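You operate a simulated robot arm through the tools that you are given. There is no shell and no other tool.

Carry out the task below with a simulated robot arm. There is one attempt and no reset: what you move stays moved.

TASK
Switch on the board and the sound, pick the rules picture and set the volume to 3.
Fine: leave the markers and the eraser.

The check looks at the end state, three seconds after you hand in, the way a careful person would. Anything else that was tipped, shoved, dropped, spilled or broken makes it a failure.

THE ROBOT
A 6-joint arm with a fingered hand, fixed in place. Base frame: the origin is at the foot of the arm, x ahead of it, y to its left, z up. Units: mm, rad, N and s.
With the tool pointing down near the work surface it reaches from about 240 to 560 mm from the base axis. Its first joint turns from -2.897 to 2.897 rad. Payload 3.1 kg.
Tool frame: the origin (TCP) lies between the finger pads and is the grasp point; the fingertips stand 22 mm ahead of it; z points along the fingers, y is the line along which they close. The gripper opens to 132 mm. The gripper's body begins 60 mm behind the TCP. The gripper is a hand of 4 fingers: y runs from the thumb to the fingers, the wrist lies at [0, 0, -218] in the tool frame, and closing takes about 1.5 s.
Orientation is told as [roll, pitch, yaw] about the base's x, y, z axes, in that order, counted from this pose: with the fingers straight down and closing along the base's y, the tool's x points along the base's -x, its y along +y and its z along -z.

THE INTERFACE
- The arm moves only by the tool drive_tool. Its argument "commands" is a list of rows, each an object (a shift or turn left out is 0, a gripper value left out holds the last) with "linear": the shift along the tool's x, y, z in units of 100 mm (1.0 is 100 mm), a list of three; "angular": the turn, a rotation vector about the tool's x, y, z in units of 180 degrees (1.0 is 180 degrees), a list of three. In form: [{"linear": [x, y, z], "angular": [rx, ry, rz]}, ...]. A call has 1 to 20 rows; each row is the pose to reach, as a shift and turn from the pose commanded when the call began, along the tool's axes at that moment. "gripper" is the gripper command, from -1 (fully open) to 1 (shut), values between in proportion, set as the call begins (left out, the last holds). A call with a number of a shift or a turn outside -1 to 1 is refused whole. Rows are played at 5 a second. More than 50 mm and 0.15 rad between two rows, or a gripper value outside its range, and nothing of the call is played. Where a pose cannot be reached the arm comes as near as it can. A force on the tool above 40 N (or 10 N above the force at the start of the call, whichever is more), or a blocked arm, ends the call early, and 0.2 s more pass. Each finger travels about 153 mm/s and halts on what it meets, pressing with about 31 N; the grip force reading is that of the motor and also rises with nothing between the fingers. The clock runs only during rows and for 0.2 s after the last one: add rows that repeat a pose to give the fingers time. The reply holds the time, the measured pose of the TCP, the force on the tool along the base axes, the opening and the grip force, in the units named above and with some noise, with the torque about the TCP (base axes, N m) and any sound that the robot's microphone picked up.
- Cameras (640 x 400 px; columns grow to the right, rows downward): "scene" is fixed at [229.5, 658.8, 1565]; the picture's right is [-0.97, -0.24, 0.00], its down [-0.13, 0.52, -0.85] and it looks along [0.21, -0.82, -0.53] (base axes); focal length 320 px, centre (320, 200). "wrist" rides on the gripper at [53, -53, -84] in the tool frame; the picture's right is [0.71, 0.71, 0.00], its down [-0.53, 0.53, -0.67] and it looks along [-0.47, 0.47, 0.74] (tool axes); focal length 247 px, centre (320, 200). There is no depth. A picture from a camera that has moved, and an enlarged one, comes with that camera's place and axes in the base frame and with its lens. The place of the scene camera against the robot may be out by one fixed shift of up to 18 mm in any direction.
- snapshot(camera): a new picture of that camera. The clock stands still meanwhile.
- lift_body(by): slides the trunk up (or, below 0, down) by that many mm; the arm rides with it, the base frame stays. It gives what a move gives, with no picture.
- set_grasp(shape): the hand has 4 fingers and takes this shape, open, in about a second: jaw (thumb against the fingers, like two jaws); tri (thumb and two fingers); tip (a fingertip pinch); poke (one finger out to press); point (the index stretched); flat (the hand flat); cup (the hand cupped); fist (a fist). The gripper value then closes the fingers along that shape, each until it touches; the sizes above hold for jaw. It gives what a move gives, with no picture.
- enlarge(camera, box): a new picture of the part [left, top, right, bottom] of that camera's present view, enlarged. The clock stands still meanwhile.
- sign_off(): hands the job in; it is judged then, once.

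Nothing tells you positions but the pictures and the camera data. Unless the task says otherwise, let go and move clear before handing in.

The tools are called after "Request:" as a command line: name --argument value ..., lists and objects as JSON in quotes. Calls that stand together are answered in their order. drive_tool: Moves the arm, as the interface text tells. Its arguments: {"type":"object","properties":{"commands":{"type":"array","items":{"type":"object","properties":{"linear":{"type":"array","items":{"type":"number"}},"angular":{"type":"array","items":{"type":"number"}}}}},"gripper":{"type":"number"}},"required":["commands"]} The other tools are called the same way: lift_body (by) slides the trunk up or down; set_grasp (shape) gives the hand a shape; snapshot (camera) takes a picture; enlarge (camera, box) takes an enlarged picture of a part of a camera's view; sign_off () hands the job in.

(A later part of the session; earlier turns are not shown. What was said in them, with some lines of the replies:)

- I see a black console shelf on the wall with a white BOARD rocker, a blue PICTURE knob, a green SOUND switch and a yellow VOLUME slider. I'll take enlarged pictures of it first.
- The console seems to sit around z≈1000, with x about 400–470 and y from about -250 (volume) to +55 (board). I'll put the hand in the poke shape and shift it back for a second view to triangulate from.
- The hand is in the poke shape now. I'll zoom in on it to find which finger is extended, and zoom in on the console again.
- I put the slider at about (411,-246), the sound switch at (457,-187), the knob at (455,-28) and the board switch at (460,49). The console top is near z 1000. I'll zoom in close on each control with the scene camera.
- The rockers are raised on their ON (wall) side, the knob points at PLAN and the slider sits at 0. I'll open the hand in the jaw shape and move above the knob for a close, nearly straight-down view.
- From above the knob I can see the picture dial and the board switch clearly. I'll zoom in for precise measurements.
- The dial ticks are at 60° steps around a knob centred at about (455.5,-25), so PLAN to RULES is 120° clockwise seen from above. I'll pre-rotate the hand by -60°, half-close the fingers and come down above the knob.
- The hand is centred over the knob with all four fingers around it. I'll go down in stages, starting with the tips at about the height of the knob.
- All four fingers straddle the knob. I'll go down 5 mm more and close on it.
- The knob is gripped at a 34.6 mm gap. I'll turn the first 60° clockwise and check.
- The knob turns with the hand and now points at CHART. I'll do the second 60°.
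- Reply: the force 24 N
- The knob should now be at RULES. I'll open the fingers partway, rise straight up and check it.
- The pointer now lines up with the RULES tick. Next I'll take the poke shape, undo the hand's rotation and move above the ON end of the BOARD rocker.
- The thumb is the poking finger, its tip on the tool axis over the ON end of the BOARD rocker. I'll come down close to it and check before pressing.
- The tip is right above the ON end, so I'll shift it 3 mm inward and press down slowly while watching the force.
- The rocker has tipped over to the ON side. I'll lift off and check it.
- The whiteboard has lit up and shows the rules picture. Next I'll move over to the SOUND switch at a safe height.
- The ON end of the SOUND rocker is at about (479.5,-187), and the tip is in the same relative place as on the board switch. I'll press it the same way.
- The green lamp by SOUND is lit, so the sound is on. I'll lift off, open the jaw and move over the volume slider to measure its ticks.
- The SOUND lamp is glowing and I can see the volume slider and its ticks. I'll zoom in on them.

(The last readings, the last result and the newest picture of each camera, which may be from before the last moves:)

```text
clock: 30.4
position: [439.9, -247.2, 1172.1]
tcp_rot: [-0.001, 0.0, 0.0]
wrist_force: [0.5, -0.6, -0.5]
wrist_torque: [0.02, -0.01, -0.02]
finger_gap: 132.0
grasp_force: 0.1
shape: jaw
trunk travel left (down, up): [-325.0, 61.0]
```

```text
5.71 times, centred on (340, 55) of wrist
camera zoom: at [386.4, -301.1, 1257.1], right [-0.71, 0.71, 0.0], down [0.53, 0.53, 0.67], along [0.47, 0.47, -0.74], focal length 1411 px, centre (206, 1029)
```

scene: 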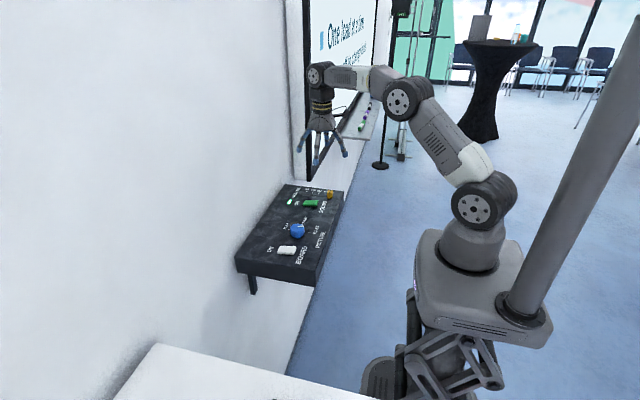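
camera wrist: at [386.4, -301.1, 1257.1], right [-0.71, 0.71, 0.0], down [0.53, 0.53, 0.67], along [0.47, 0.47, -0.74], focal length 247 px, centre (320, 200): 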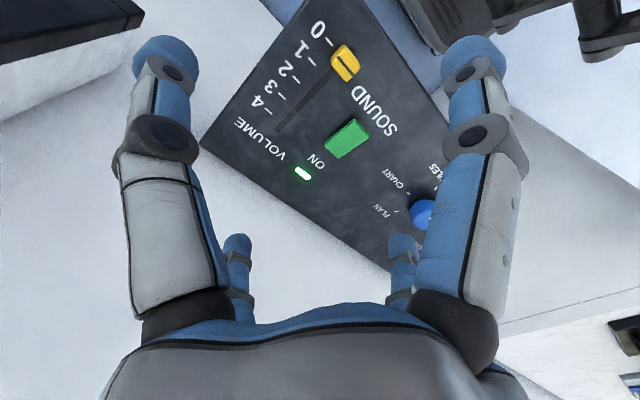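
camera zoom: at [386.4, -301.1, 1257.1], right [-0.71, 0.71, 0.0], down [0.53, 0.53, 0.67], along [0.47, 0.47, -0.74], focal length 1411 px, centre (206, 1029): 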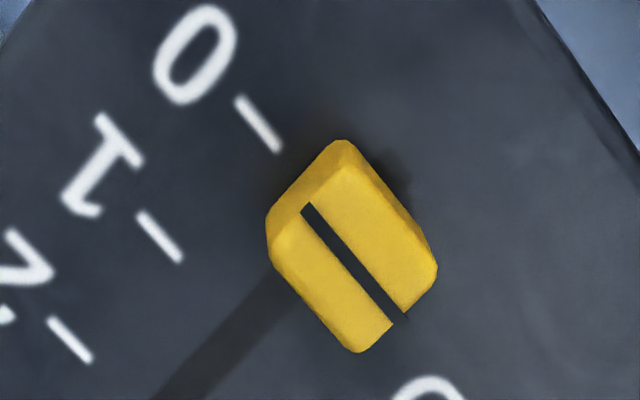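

The ticks are 22.2 mm apart in x, with 0 at 410.6 and 3 at about 477.2; the slider's line is at 410.5, y≈-245.5. I'll centre over the slider, part-close the fingers and come down around it.

Request:
drive_tool --commands '[{"linear": [0.15, 0.01, 0.2]}, {"linear": [0.293, 0.02, 0.5]}, {"linear": [0.293, 0.02, 0.8]}, {"linear": [0.293, 0.02, 1.0]}, {"linear": [0.293, 0.02, 1.0]}]' --gripper 0.2

Request:
snapshot --camera "wrist"

Request:
enlarge --camera "scene" --box '[286, 160, 356, 215]'

```text
clock: 31.6
position: [411.1, -244.0, 1072.9]
tcp_rot: [0.0, 0.001, 0.001]
wrist_force: [-0.7, 0.8, -0.1]
wrist_torque: [-0.01, 0.01, 0.03]
finger_gap: 53.3
grasp_force: 0.1
shape: jaw
trunk travel left (down, up): [-325.0, 61.0]
```

```text
taken
camera wrist: at [357.7, -298.7, 1157.3], right [-0.71, 0.71, 0.0], down [0.53, 0.53, 0.67], along [0.47, 0.47, -0.74], focal length 247 px, centre (320, 200)
```

wrist: 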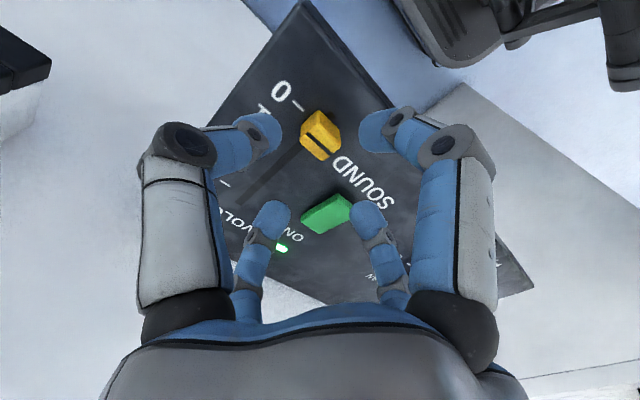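

```text
7.27 times, centred on (321, 188) of scene
camera zoom: at [229.5, 658.8, 1565.0], right [-0.97, -0.24, 0.0], down [-0.13, 0.52, -0.85], along [0.21, -0.82, -0.53], focal length 2324 px, centre (313, 291)
```

zoom: 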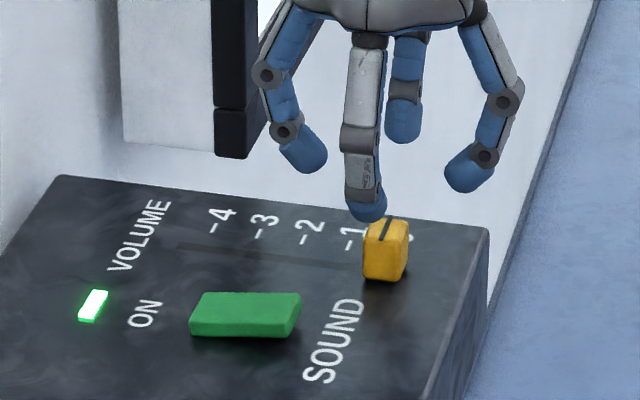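

Centred. I'll descend the remaining 43 mm around the slider.

Request:
drive_tool --commands '[{"linear": [0, 0, 0.2]}, {"linear": [0, 0, 0.33]}, {"linear": [0, 0, 0.39]}, {"linear": [0, 0, 0.43]}, {"linear": [0, 0, 0.43]}]'

Request:
snapshot --camera "wrist"

Request:
enlarge --camera "scene" --box '[296, 170, 352, 212]'

```text
clock: 32.8
position: [410.9, -244.7, 1029.1]
tcp_rot: [0.0, -0.001, -0.001]
wrist_force: [0.0, -0.2, -0.2]
wrist_torque: [0.02, -0.01, 0.02]
finger_gap: 53.1
grasp_force: 0.0
shape: jaw
trunk travel left (down, up): [-325.0, 61.0]
```

```text
taken
camera wrist: at [358.1, -298.9, 1114.7], right [-0.71, 0.71, 0.0], down [0.53, 0.53, 0.67], along [0.47, 0.47, -0.74], focal length 247 px, centre (320, 200)
```

wrist: 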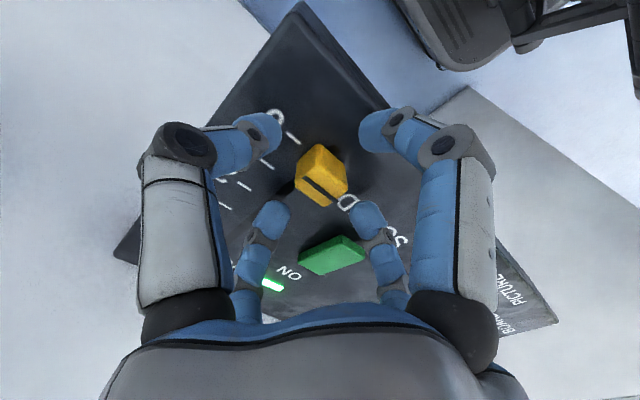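

```text
9.52 times, centred on (324, 191) of scene
camera zoom: at [229.5, 658.8, 1565.0], right [-0.97, -0.24, 0.0], down [-0.13, 0.52, -0.85], along [0.21, -0.82, -0.53], focal length 3043 px, centre (282, 286)
```

zoom: 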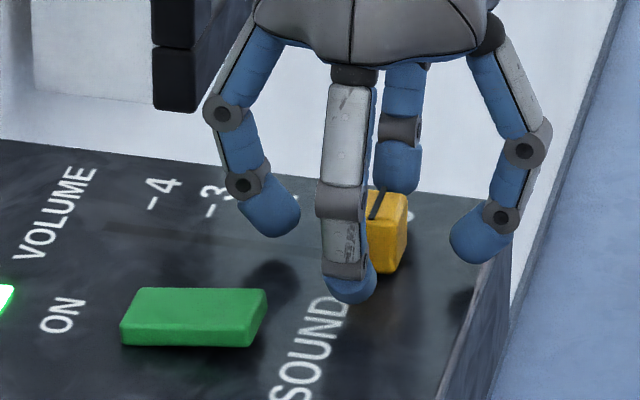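

The fingers surround the slider. I'll close on it now.

Request:
drive_tool --commands '[{"linear": [0, 0, 0]}, {"linear": [0, 0, 0]}, {"linear": [0, 0, 0]}, {"linear": [0, 0, 0]}, {"linear": [0, 0, 0]}, {"linear": [0, 0, 0]}]' --gripper 1.0

Request:
snapshot --camera "wrist"

Request:
enlarge --camera "scene" --box '[296, 170, 352, 212]'

```text
clock: 34.2
position: [411.0, -243.8, 1030.8]
tcp_rot: [0.0, 0.002, 0.0]
wrist_force: [-0.1, 1.1, -7.5]
wrist_torque: [-0.01, 0.02, 0.03]
finger_gap: 14.4
grasp_force: 31.0
shape: jaw
trunk travel left (down, up): [-325.0, 61.0]
```

```text
taken
camera wrist: at [358.7, -299.0, 1114.3], right [-0.71, 0.71, 0.0], down [0.53, 0.53, 0.67], along [0.47, 0.47, -0.74], focal length 247 px, centre (320, 200)
```

wrist: 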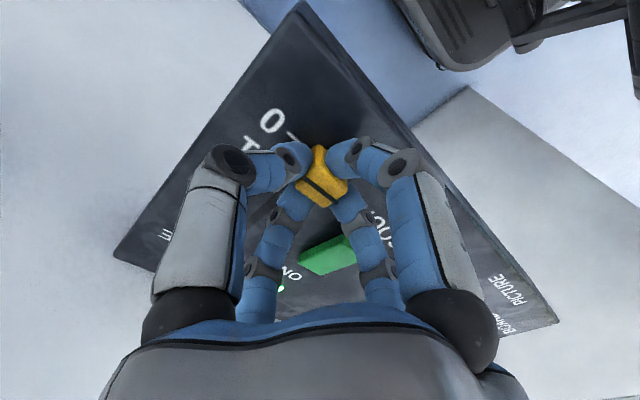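

```text
9.52 times, centred on (324, 191) of scene
camera zoom: at [229.5, 658.8, 1565.0], right [-0.97, -0.24, 0.0], down [-0.13, 0.52, -0.85], along [0.21, -0.82, -0.53], focal length 3043 px, centre (282, 286)
```

zoom: 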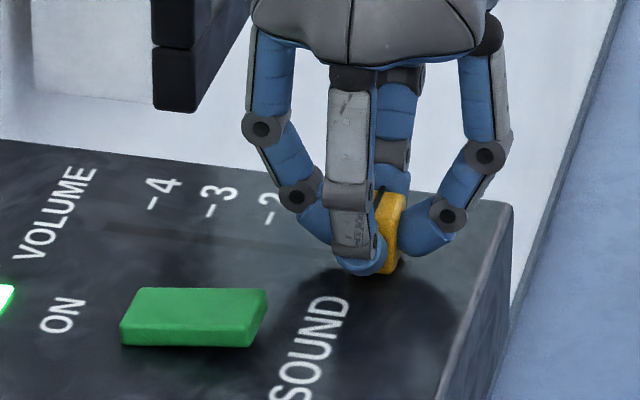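

The slider is held at a 14.4 mm gap. I'll slide it 66.6 mm toward the wall to reach 3.

Request:
drive_tool --commands '[{"linear": [-0.1, 0, 0]}, {"linear": [-0.2, 0, 0]}, {"linear": [-0.3, 0, 0]}, {"linear": [-0.4, 0, 0]}, {"linear": [-0.5, 0, 0]}, {"linear": [-0.6, 0, 0]}, {"linear": [-0.666, 0, 0]}, {"linear": [-0.666, 0, 0]}, {"linear": [-0.666, 0, 0]}]'

Request:
snapshot --camera "wrist"

Request:
enlarge --camera "scene" --box '[286, 170, 352, 215]'

```text
clock: 36.2
position: [479.0, -244.8, 1030.2]
tcp_rot: [0.0, -0.001, 0.0]
wrist_force: [0.8, -0.2, -4.8]
wrist_torque: [-0.01, -0.02, -0.01]
finger_gap: 14.3
grasp_force: 30.8
shape: jaw
trunk travel left (down, up): [-325.0, 61.0]
```

```text
taken
camera wrist: at [425.4, -299.0, 1114.2], right [-0.71, 0.71, 0.0], down [0.53, 0.53, 0.67], along [0.47, 0.47, -0.74], focal length 247 px, centre (320, 200)
```

wrist: 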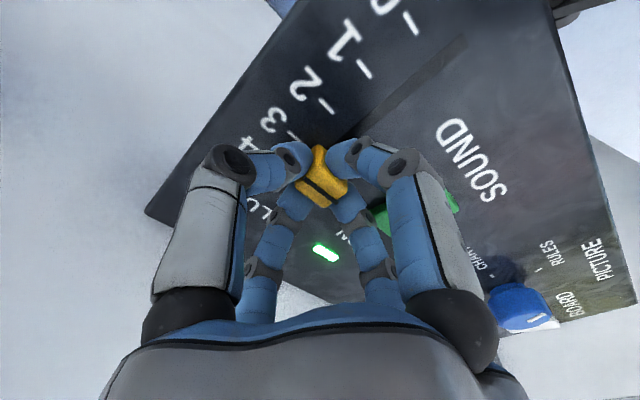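

```text
8.89 times, centred on (319, 192) of scene
camera zoom: at [229.5, 658.8, 1565.0], right [-0.97, -0.24, 0.0], down [-0.13, 0.52, -0.85], along [0.21, -0.82, -0.53], focal length 2840 px, centre (329, 267)
```

zoom: 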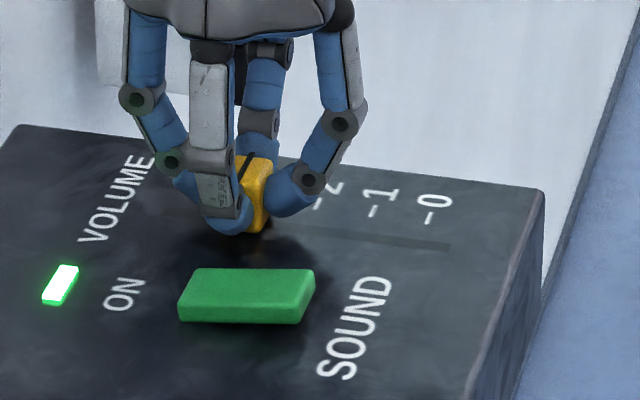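

The slider has moved to about tick 3. I'll open slightly, rise straight up and inspect it.

Request:
drive_tool --commands '[{"linear": [0, 0, 0]}, {"linear": [0, 0, 0]}, {"linear": [0, 0, 0]}]' --gripper 0.3

Request:
drive_tool --commands '[{"linear": [0, 0, -0.15]}, {"linear": [0, 0, -0.4]}, {"linear": [0, 0, -0.7]}, {"linear": [0, 0, -1.0]}, {"linear": [0, 0, -1.0]}]'

Request:
snapshot --camera "wrist"

Request:
enlarge --camera "scene" --box '[290, 178, 346, 213]'

Request:
enlarge --camera "wrist" --box '[250, 40, 390, 150]'

```text
clock: 37.0
position: [479.0, -245.8, 1029.8]
tcp_rot: [-0.001, 0.002, -0.001]
wrist_force: [0.2, 0.5, -0.5]
wrist_torque: [-0.03, 0.01, 0.0]
finger_gap: 46.1
grasp_force: 0.1
shape: jaw
trunk travel left (down, up): [-325.0, 61.0]
```

```text
clock: 38.2
position: [479.2, -244.7, 1128.3]
tcp_rot: [0.0, 0.001, -0.001]
wrist_force: [-0.4, -0.6, 0.2]
wrist_torque: [-0.01, 0.0, 0.0]
finger_gap: 46.1
grasp_force: 0.1
shape: jaw
trunk travel left (down, up): [-325.0, 61.0]
```

```text
taken
camera wrist: at [425.5, -299.0, 1214.2], right [-0.71, 0.71, 0.0], down [0.53, 0.53, 0.67], along [0.47, 0.47, -0.74], focal length 247 px, centre (320, 200)
```

wrist: 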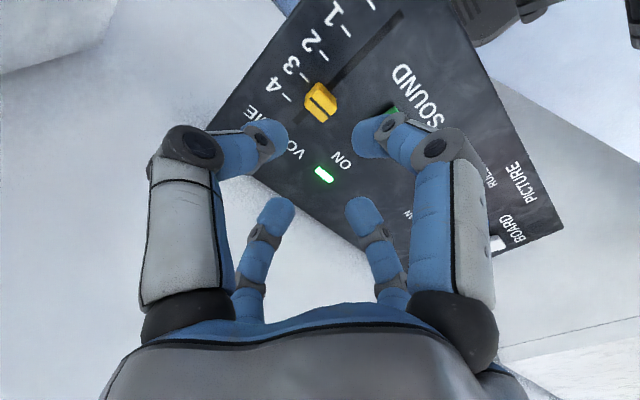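

```text
11.43 times, centred on (318, 196) of scene
camera zoom: at [229.5, 658.8, 1565.0], right [-0.97, -0.24, 0.0], down [-0.13, 0.52, -0.85], along [0.21, -0.82, -0.53], focal length 3652 px, centre (343, 251)
```

zoom: 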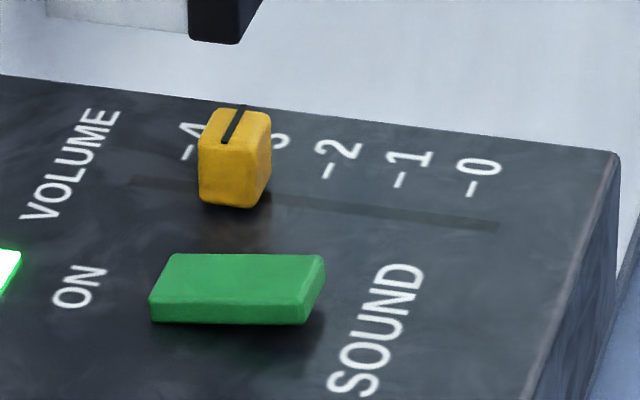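

```text
3.64 times, centred on (320, 95) of wrist
camera zoom: at [425.5, -299.0, 1214.2], right [-0.71, 0.71, 0.0], down [0.53, 0.53, 0.67], along [0.47, 0.47, -0.74], focal length 898 px, centre (320, 582)
```

zoom: 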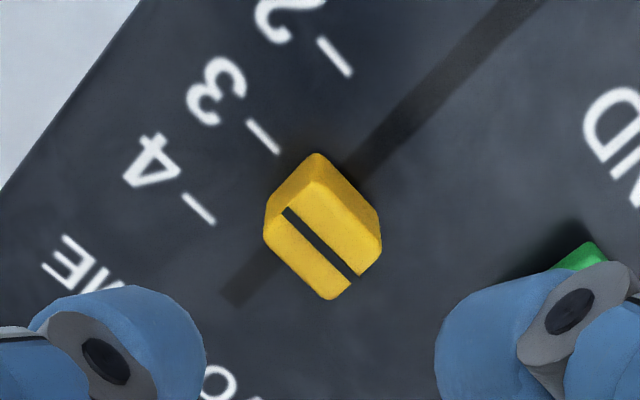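

The slider line sits about 1.7–2 mm past tick 3 in both camera views. I'll regrip it in the same place, pull it back 1.8 mm and release.

Request:
drive_tool --commands '[{"linear": [0, 0, 0.35]}, {"linear": [0, 0, 0.7]}, {"linear": [0, 0, 0.88]}, {"linear": [0, 0, 0.96]}, {"linear": [0, 0, 1.0]}, {"linear": [0, 0, 1.0]}]'

Request:
drive_tool --commands '[{"linear": [0, 0, 0]}, {"linear": [0, 0, 0]}, {"linear": [0, 0, 0]}, {"linear": [0, 0, 0]}, {"linear": [0, 0, 0]}, {"linear": [0.01, 0, 0]}, {"linear": [0.018, 0, 0]}, {"linear": [0.018, 0, 0]}, {"linear": [0.018, 0, 0]}]' --gripper 1.0

Request:
drive_tool --commands '[{"linear": [0, 0, 0]}, {"linear": [0, 0, 0]}, {"linear": [0, 0, 0]}]' --gripper 0.3

Request:
drive_tool --commands '[{"linear": [0, 0, -0.15]}, {"linear": [0, 0, -0.4]}, {"linear": [0, 0, -0.7]}, {"linear": [0, 0, -1.0]}, {"linear": [0, 0, -1.0]}]'

Request:
enlarge --camera "wrist" --box '[250, 40, 390, 150]'

Request:
enlarge --camera "scene" --box '[290, 178, 346, 213]'

```text
clock: 39.6
position: [477.3, -244.9, 1029.6]
tcp_rot: [-0.001, 0.001, 0.0]
wrist_force: [0.6, -0.6, 0.1]
wrist_torque: [-0.01, -0.02, 0.02]
finger_gap: 46.2
grasp_force: 0.0
shape: jaw
trunk travel left (down, up): [-325.0, 61.0]
```

```text
clock: 41.6
position: [476.5, -244.5, 1028.0]
tcp_rot: [0.0, 0.001, 0.001]
wrist_force: [-1.1, -0.2, -9.0]
wrist_torque: [-0.04, -0.01, -0.01]
finger_gap: 14.2
grasp_force: 30.9
shape: jaw
trunk travel left (down, up): [-325.0, 61.0]
```

```text
clock: 42.4
position: [475.5, -246.0, 1028.5]
tcp_rot: [0.0, 0.0, 0.0]
wrist_force: [0.0, -0.4, -0.5]
wrist_torque: [0.02, 0.0, -0.01]
finger_gap: 46.3
grasp_force: 0.0
shape: jaw
trunk travel left (down, up): [-325.0, 61.0]
```

```text
clock: 43.6
position: [475.7, -245.0, 1130.4]
tcp_rot: [-0.001, -0.001, 0.0]
wrist_force: [-0.7, 0.7, 0.1]
wrist_torque: [0.03, 0.01, 0.05]
finger_gap: 46.1
grasp_force: 0.0
shape: jaw
trunk travel left (down, up): [-325.0, 61.0]
```

```text
3.64 times, centred on (320, 95) of wrist
camera zoom: at [422.4, -299.4, 1214.3], right [-0.71, 0.71, 0.0], down [0.53, 0.53, 0.67], along [0.47, 0.47, -0.74], focal length 898 px, centre (320, 582)
```

zoom: 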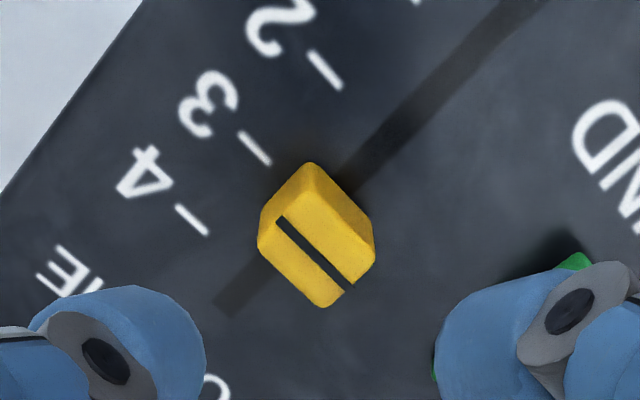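

```text
11.43 times, centred on (318, 196) of scene
camera zoom: at [229.5, 658.8, 1565.0], right [-0.97, -0.24, 0.0], down [-0.13, 0.52, -0.85], along [0.21, -0.82, -0.53], focal length 3652 px, centre (343, 251)
```

zoom: 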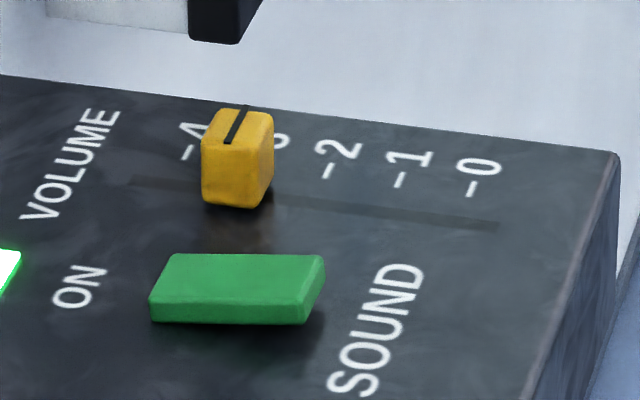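

The slider is now within about 1 mm of tick 3. I'll back the arm well clear and take final pictures.

Request:
drive_tool --commands '[{"linear": [0, 0, -0.35]}, {"linear": [0.1, 0, -0.7]}, {"linear": [0.4, 0, -1.0]}, {"linear": [0.8, 0, -1.0]}, {"linear": [1.0, 0, -1.0]}, {"linear": [1.0, 0, -1.0]}]'

Request:
snapshot --camera "scene"

Request:
enlarge --camera "scene" --box '[230, 175, 350, 270]'

Request:
enlarge --camera "scene" --box '[290, 0, 420, 150]'

```text
clock: 45.0
position: [375.9, -244.9, 1229.9]
tcp_rot: [0.0, 0.001, 0.001]
wrist_force: [0.1, 0.0, -0.4]
wrist_torque: [0.01, 0.02, 0.02]
finger_gap: 46.3
grasp_force: 0.2
shape: jaw
out of reach, approached as far as the arm can: row 2
trunk travel left (down, up): [-325.0, 61.0]
```

```text
taken
```

scene: 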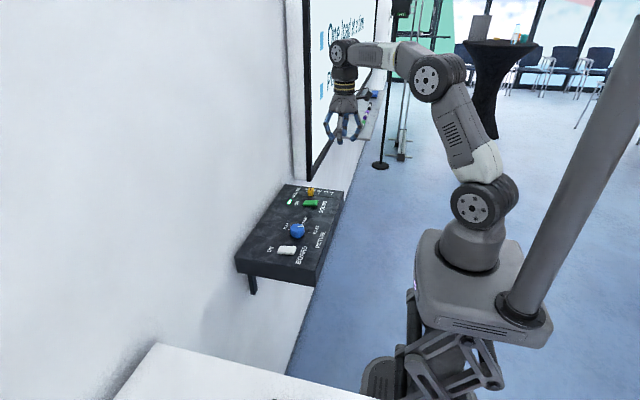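

```text
4.21 times, centred on (290, 222) of scene
camera zoom: at [229.5, 658.8, 1565.0], right [-0.97, -0.24, 0.0], down [-0.13, 0.52, -0.85], along [0.21, -0.82, -0.53], focal length 1345 px, centre (446, 105)
```

zoom: 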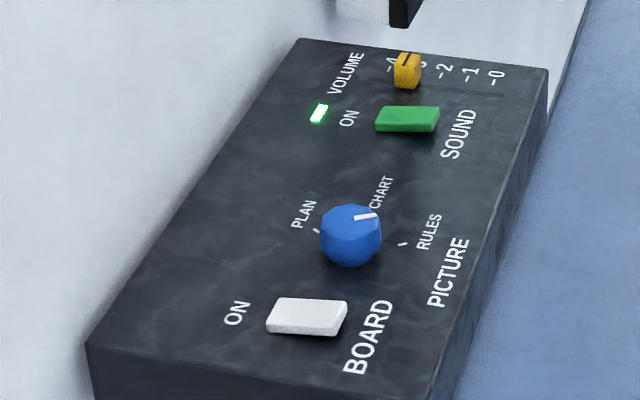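

```text
2.67 times, centred on (355, 75) of scene
camera zoom: at [229.5, 658.8, 1565.0], right [-0.97, -0.24, 0.0], down [-0.13, 0.52, -0.85], along [0.21, -0.82, -0.53], focal length 852 px, centre (227, 533)
```

zoom: 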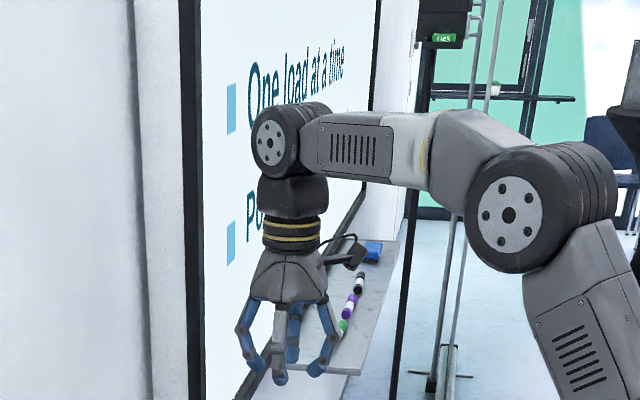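

The board is lit with the rules picture, the sound lamp is on, the knob is at RULES and the slider is at 3. The markers and eraser are untouched and the arm is clear, so I'm handing in.

Request:
sign_off

```text
The job is handed in.
```

The board and the sound are both on, the rules picture is selected and the volume is at 3. I've handed the job in, but no verdict on the check has come back.

- **Board:** the rocker is tipped to ON, and the whiteboard is lit.
- **Picture:** the knob points at the RULES tick, and the board shows the rules text.
- **Sound:** the rocker is tipped to ON, and the green lamp beside it is lit.
- **Volume:** the slider's line sits within about 1 mm of the 3 tick; the ticks are 22 mm apart.

I did not touch the markers or the eraser. The hand has let go and is clear of the console.
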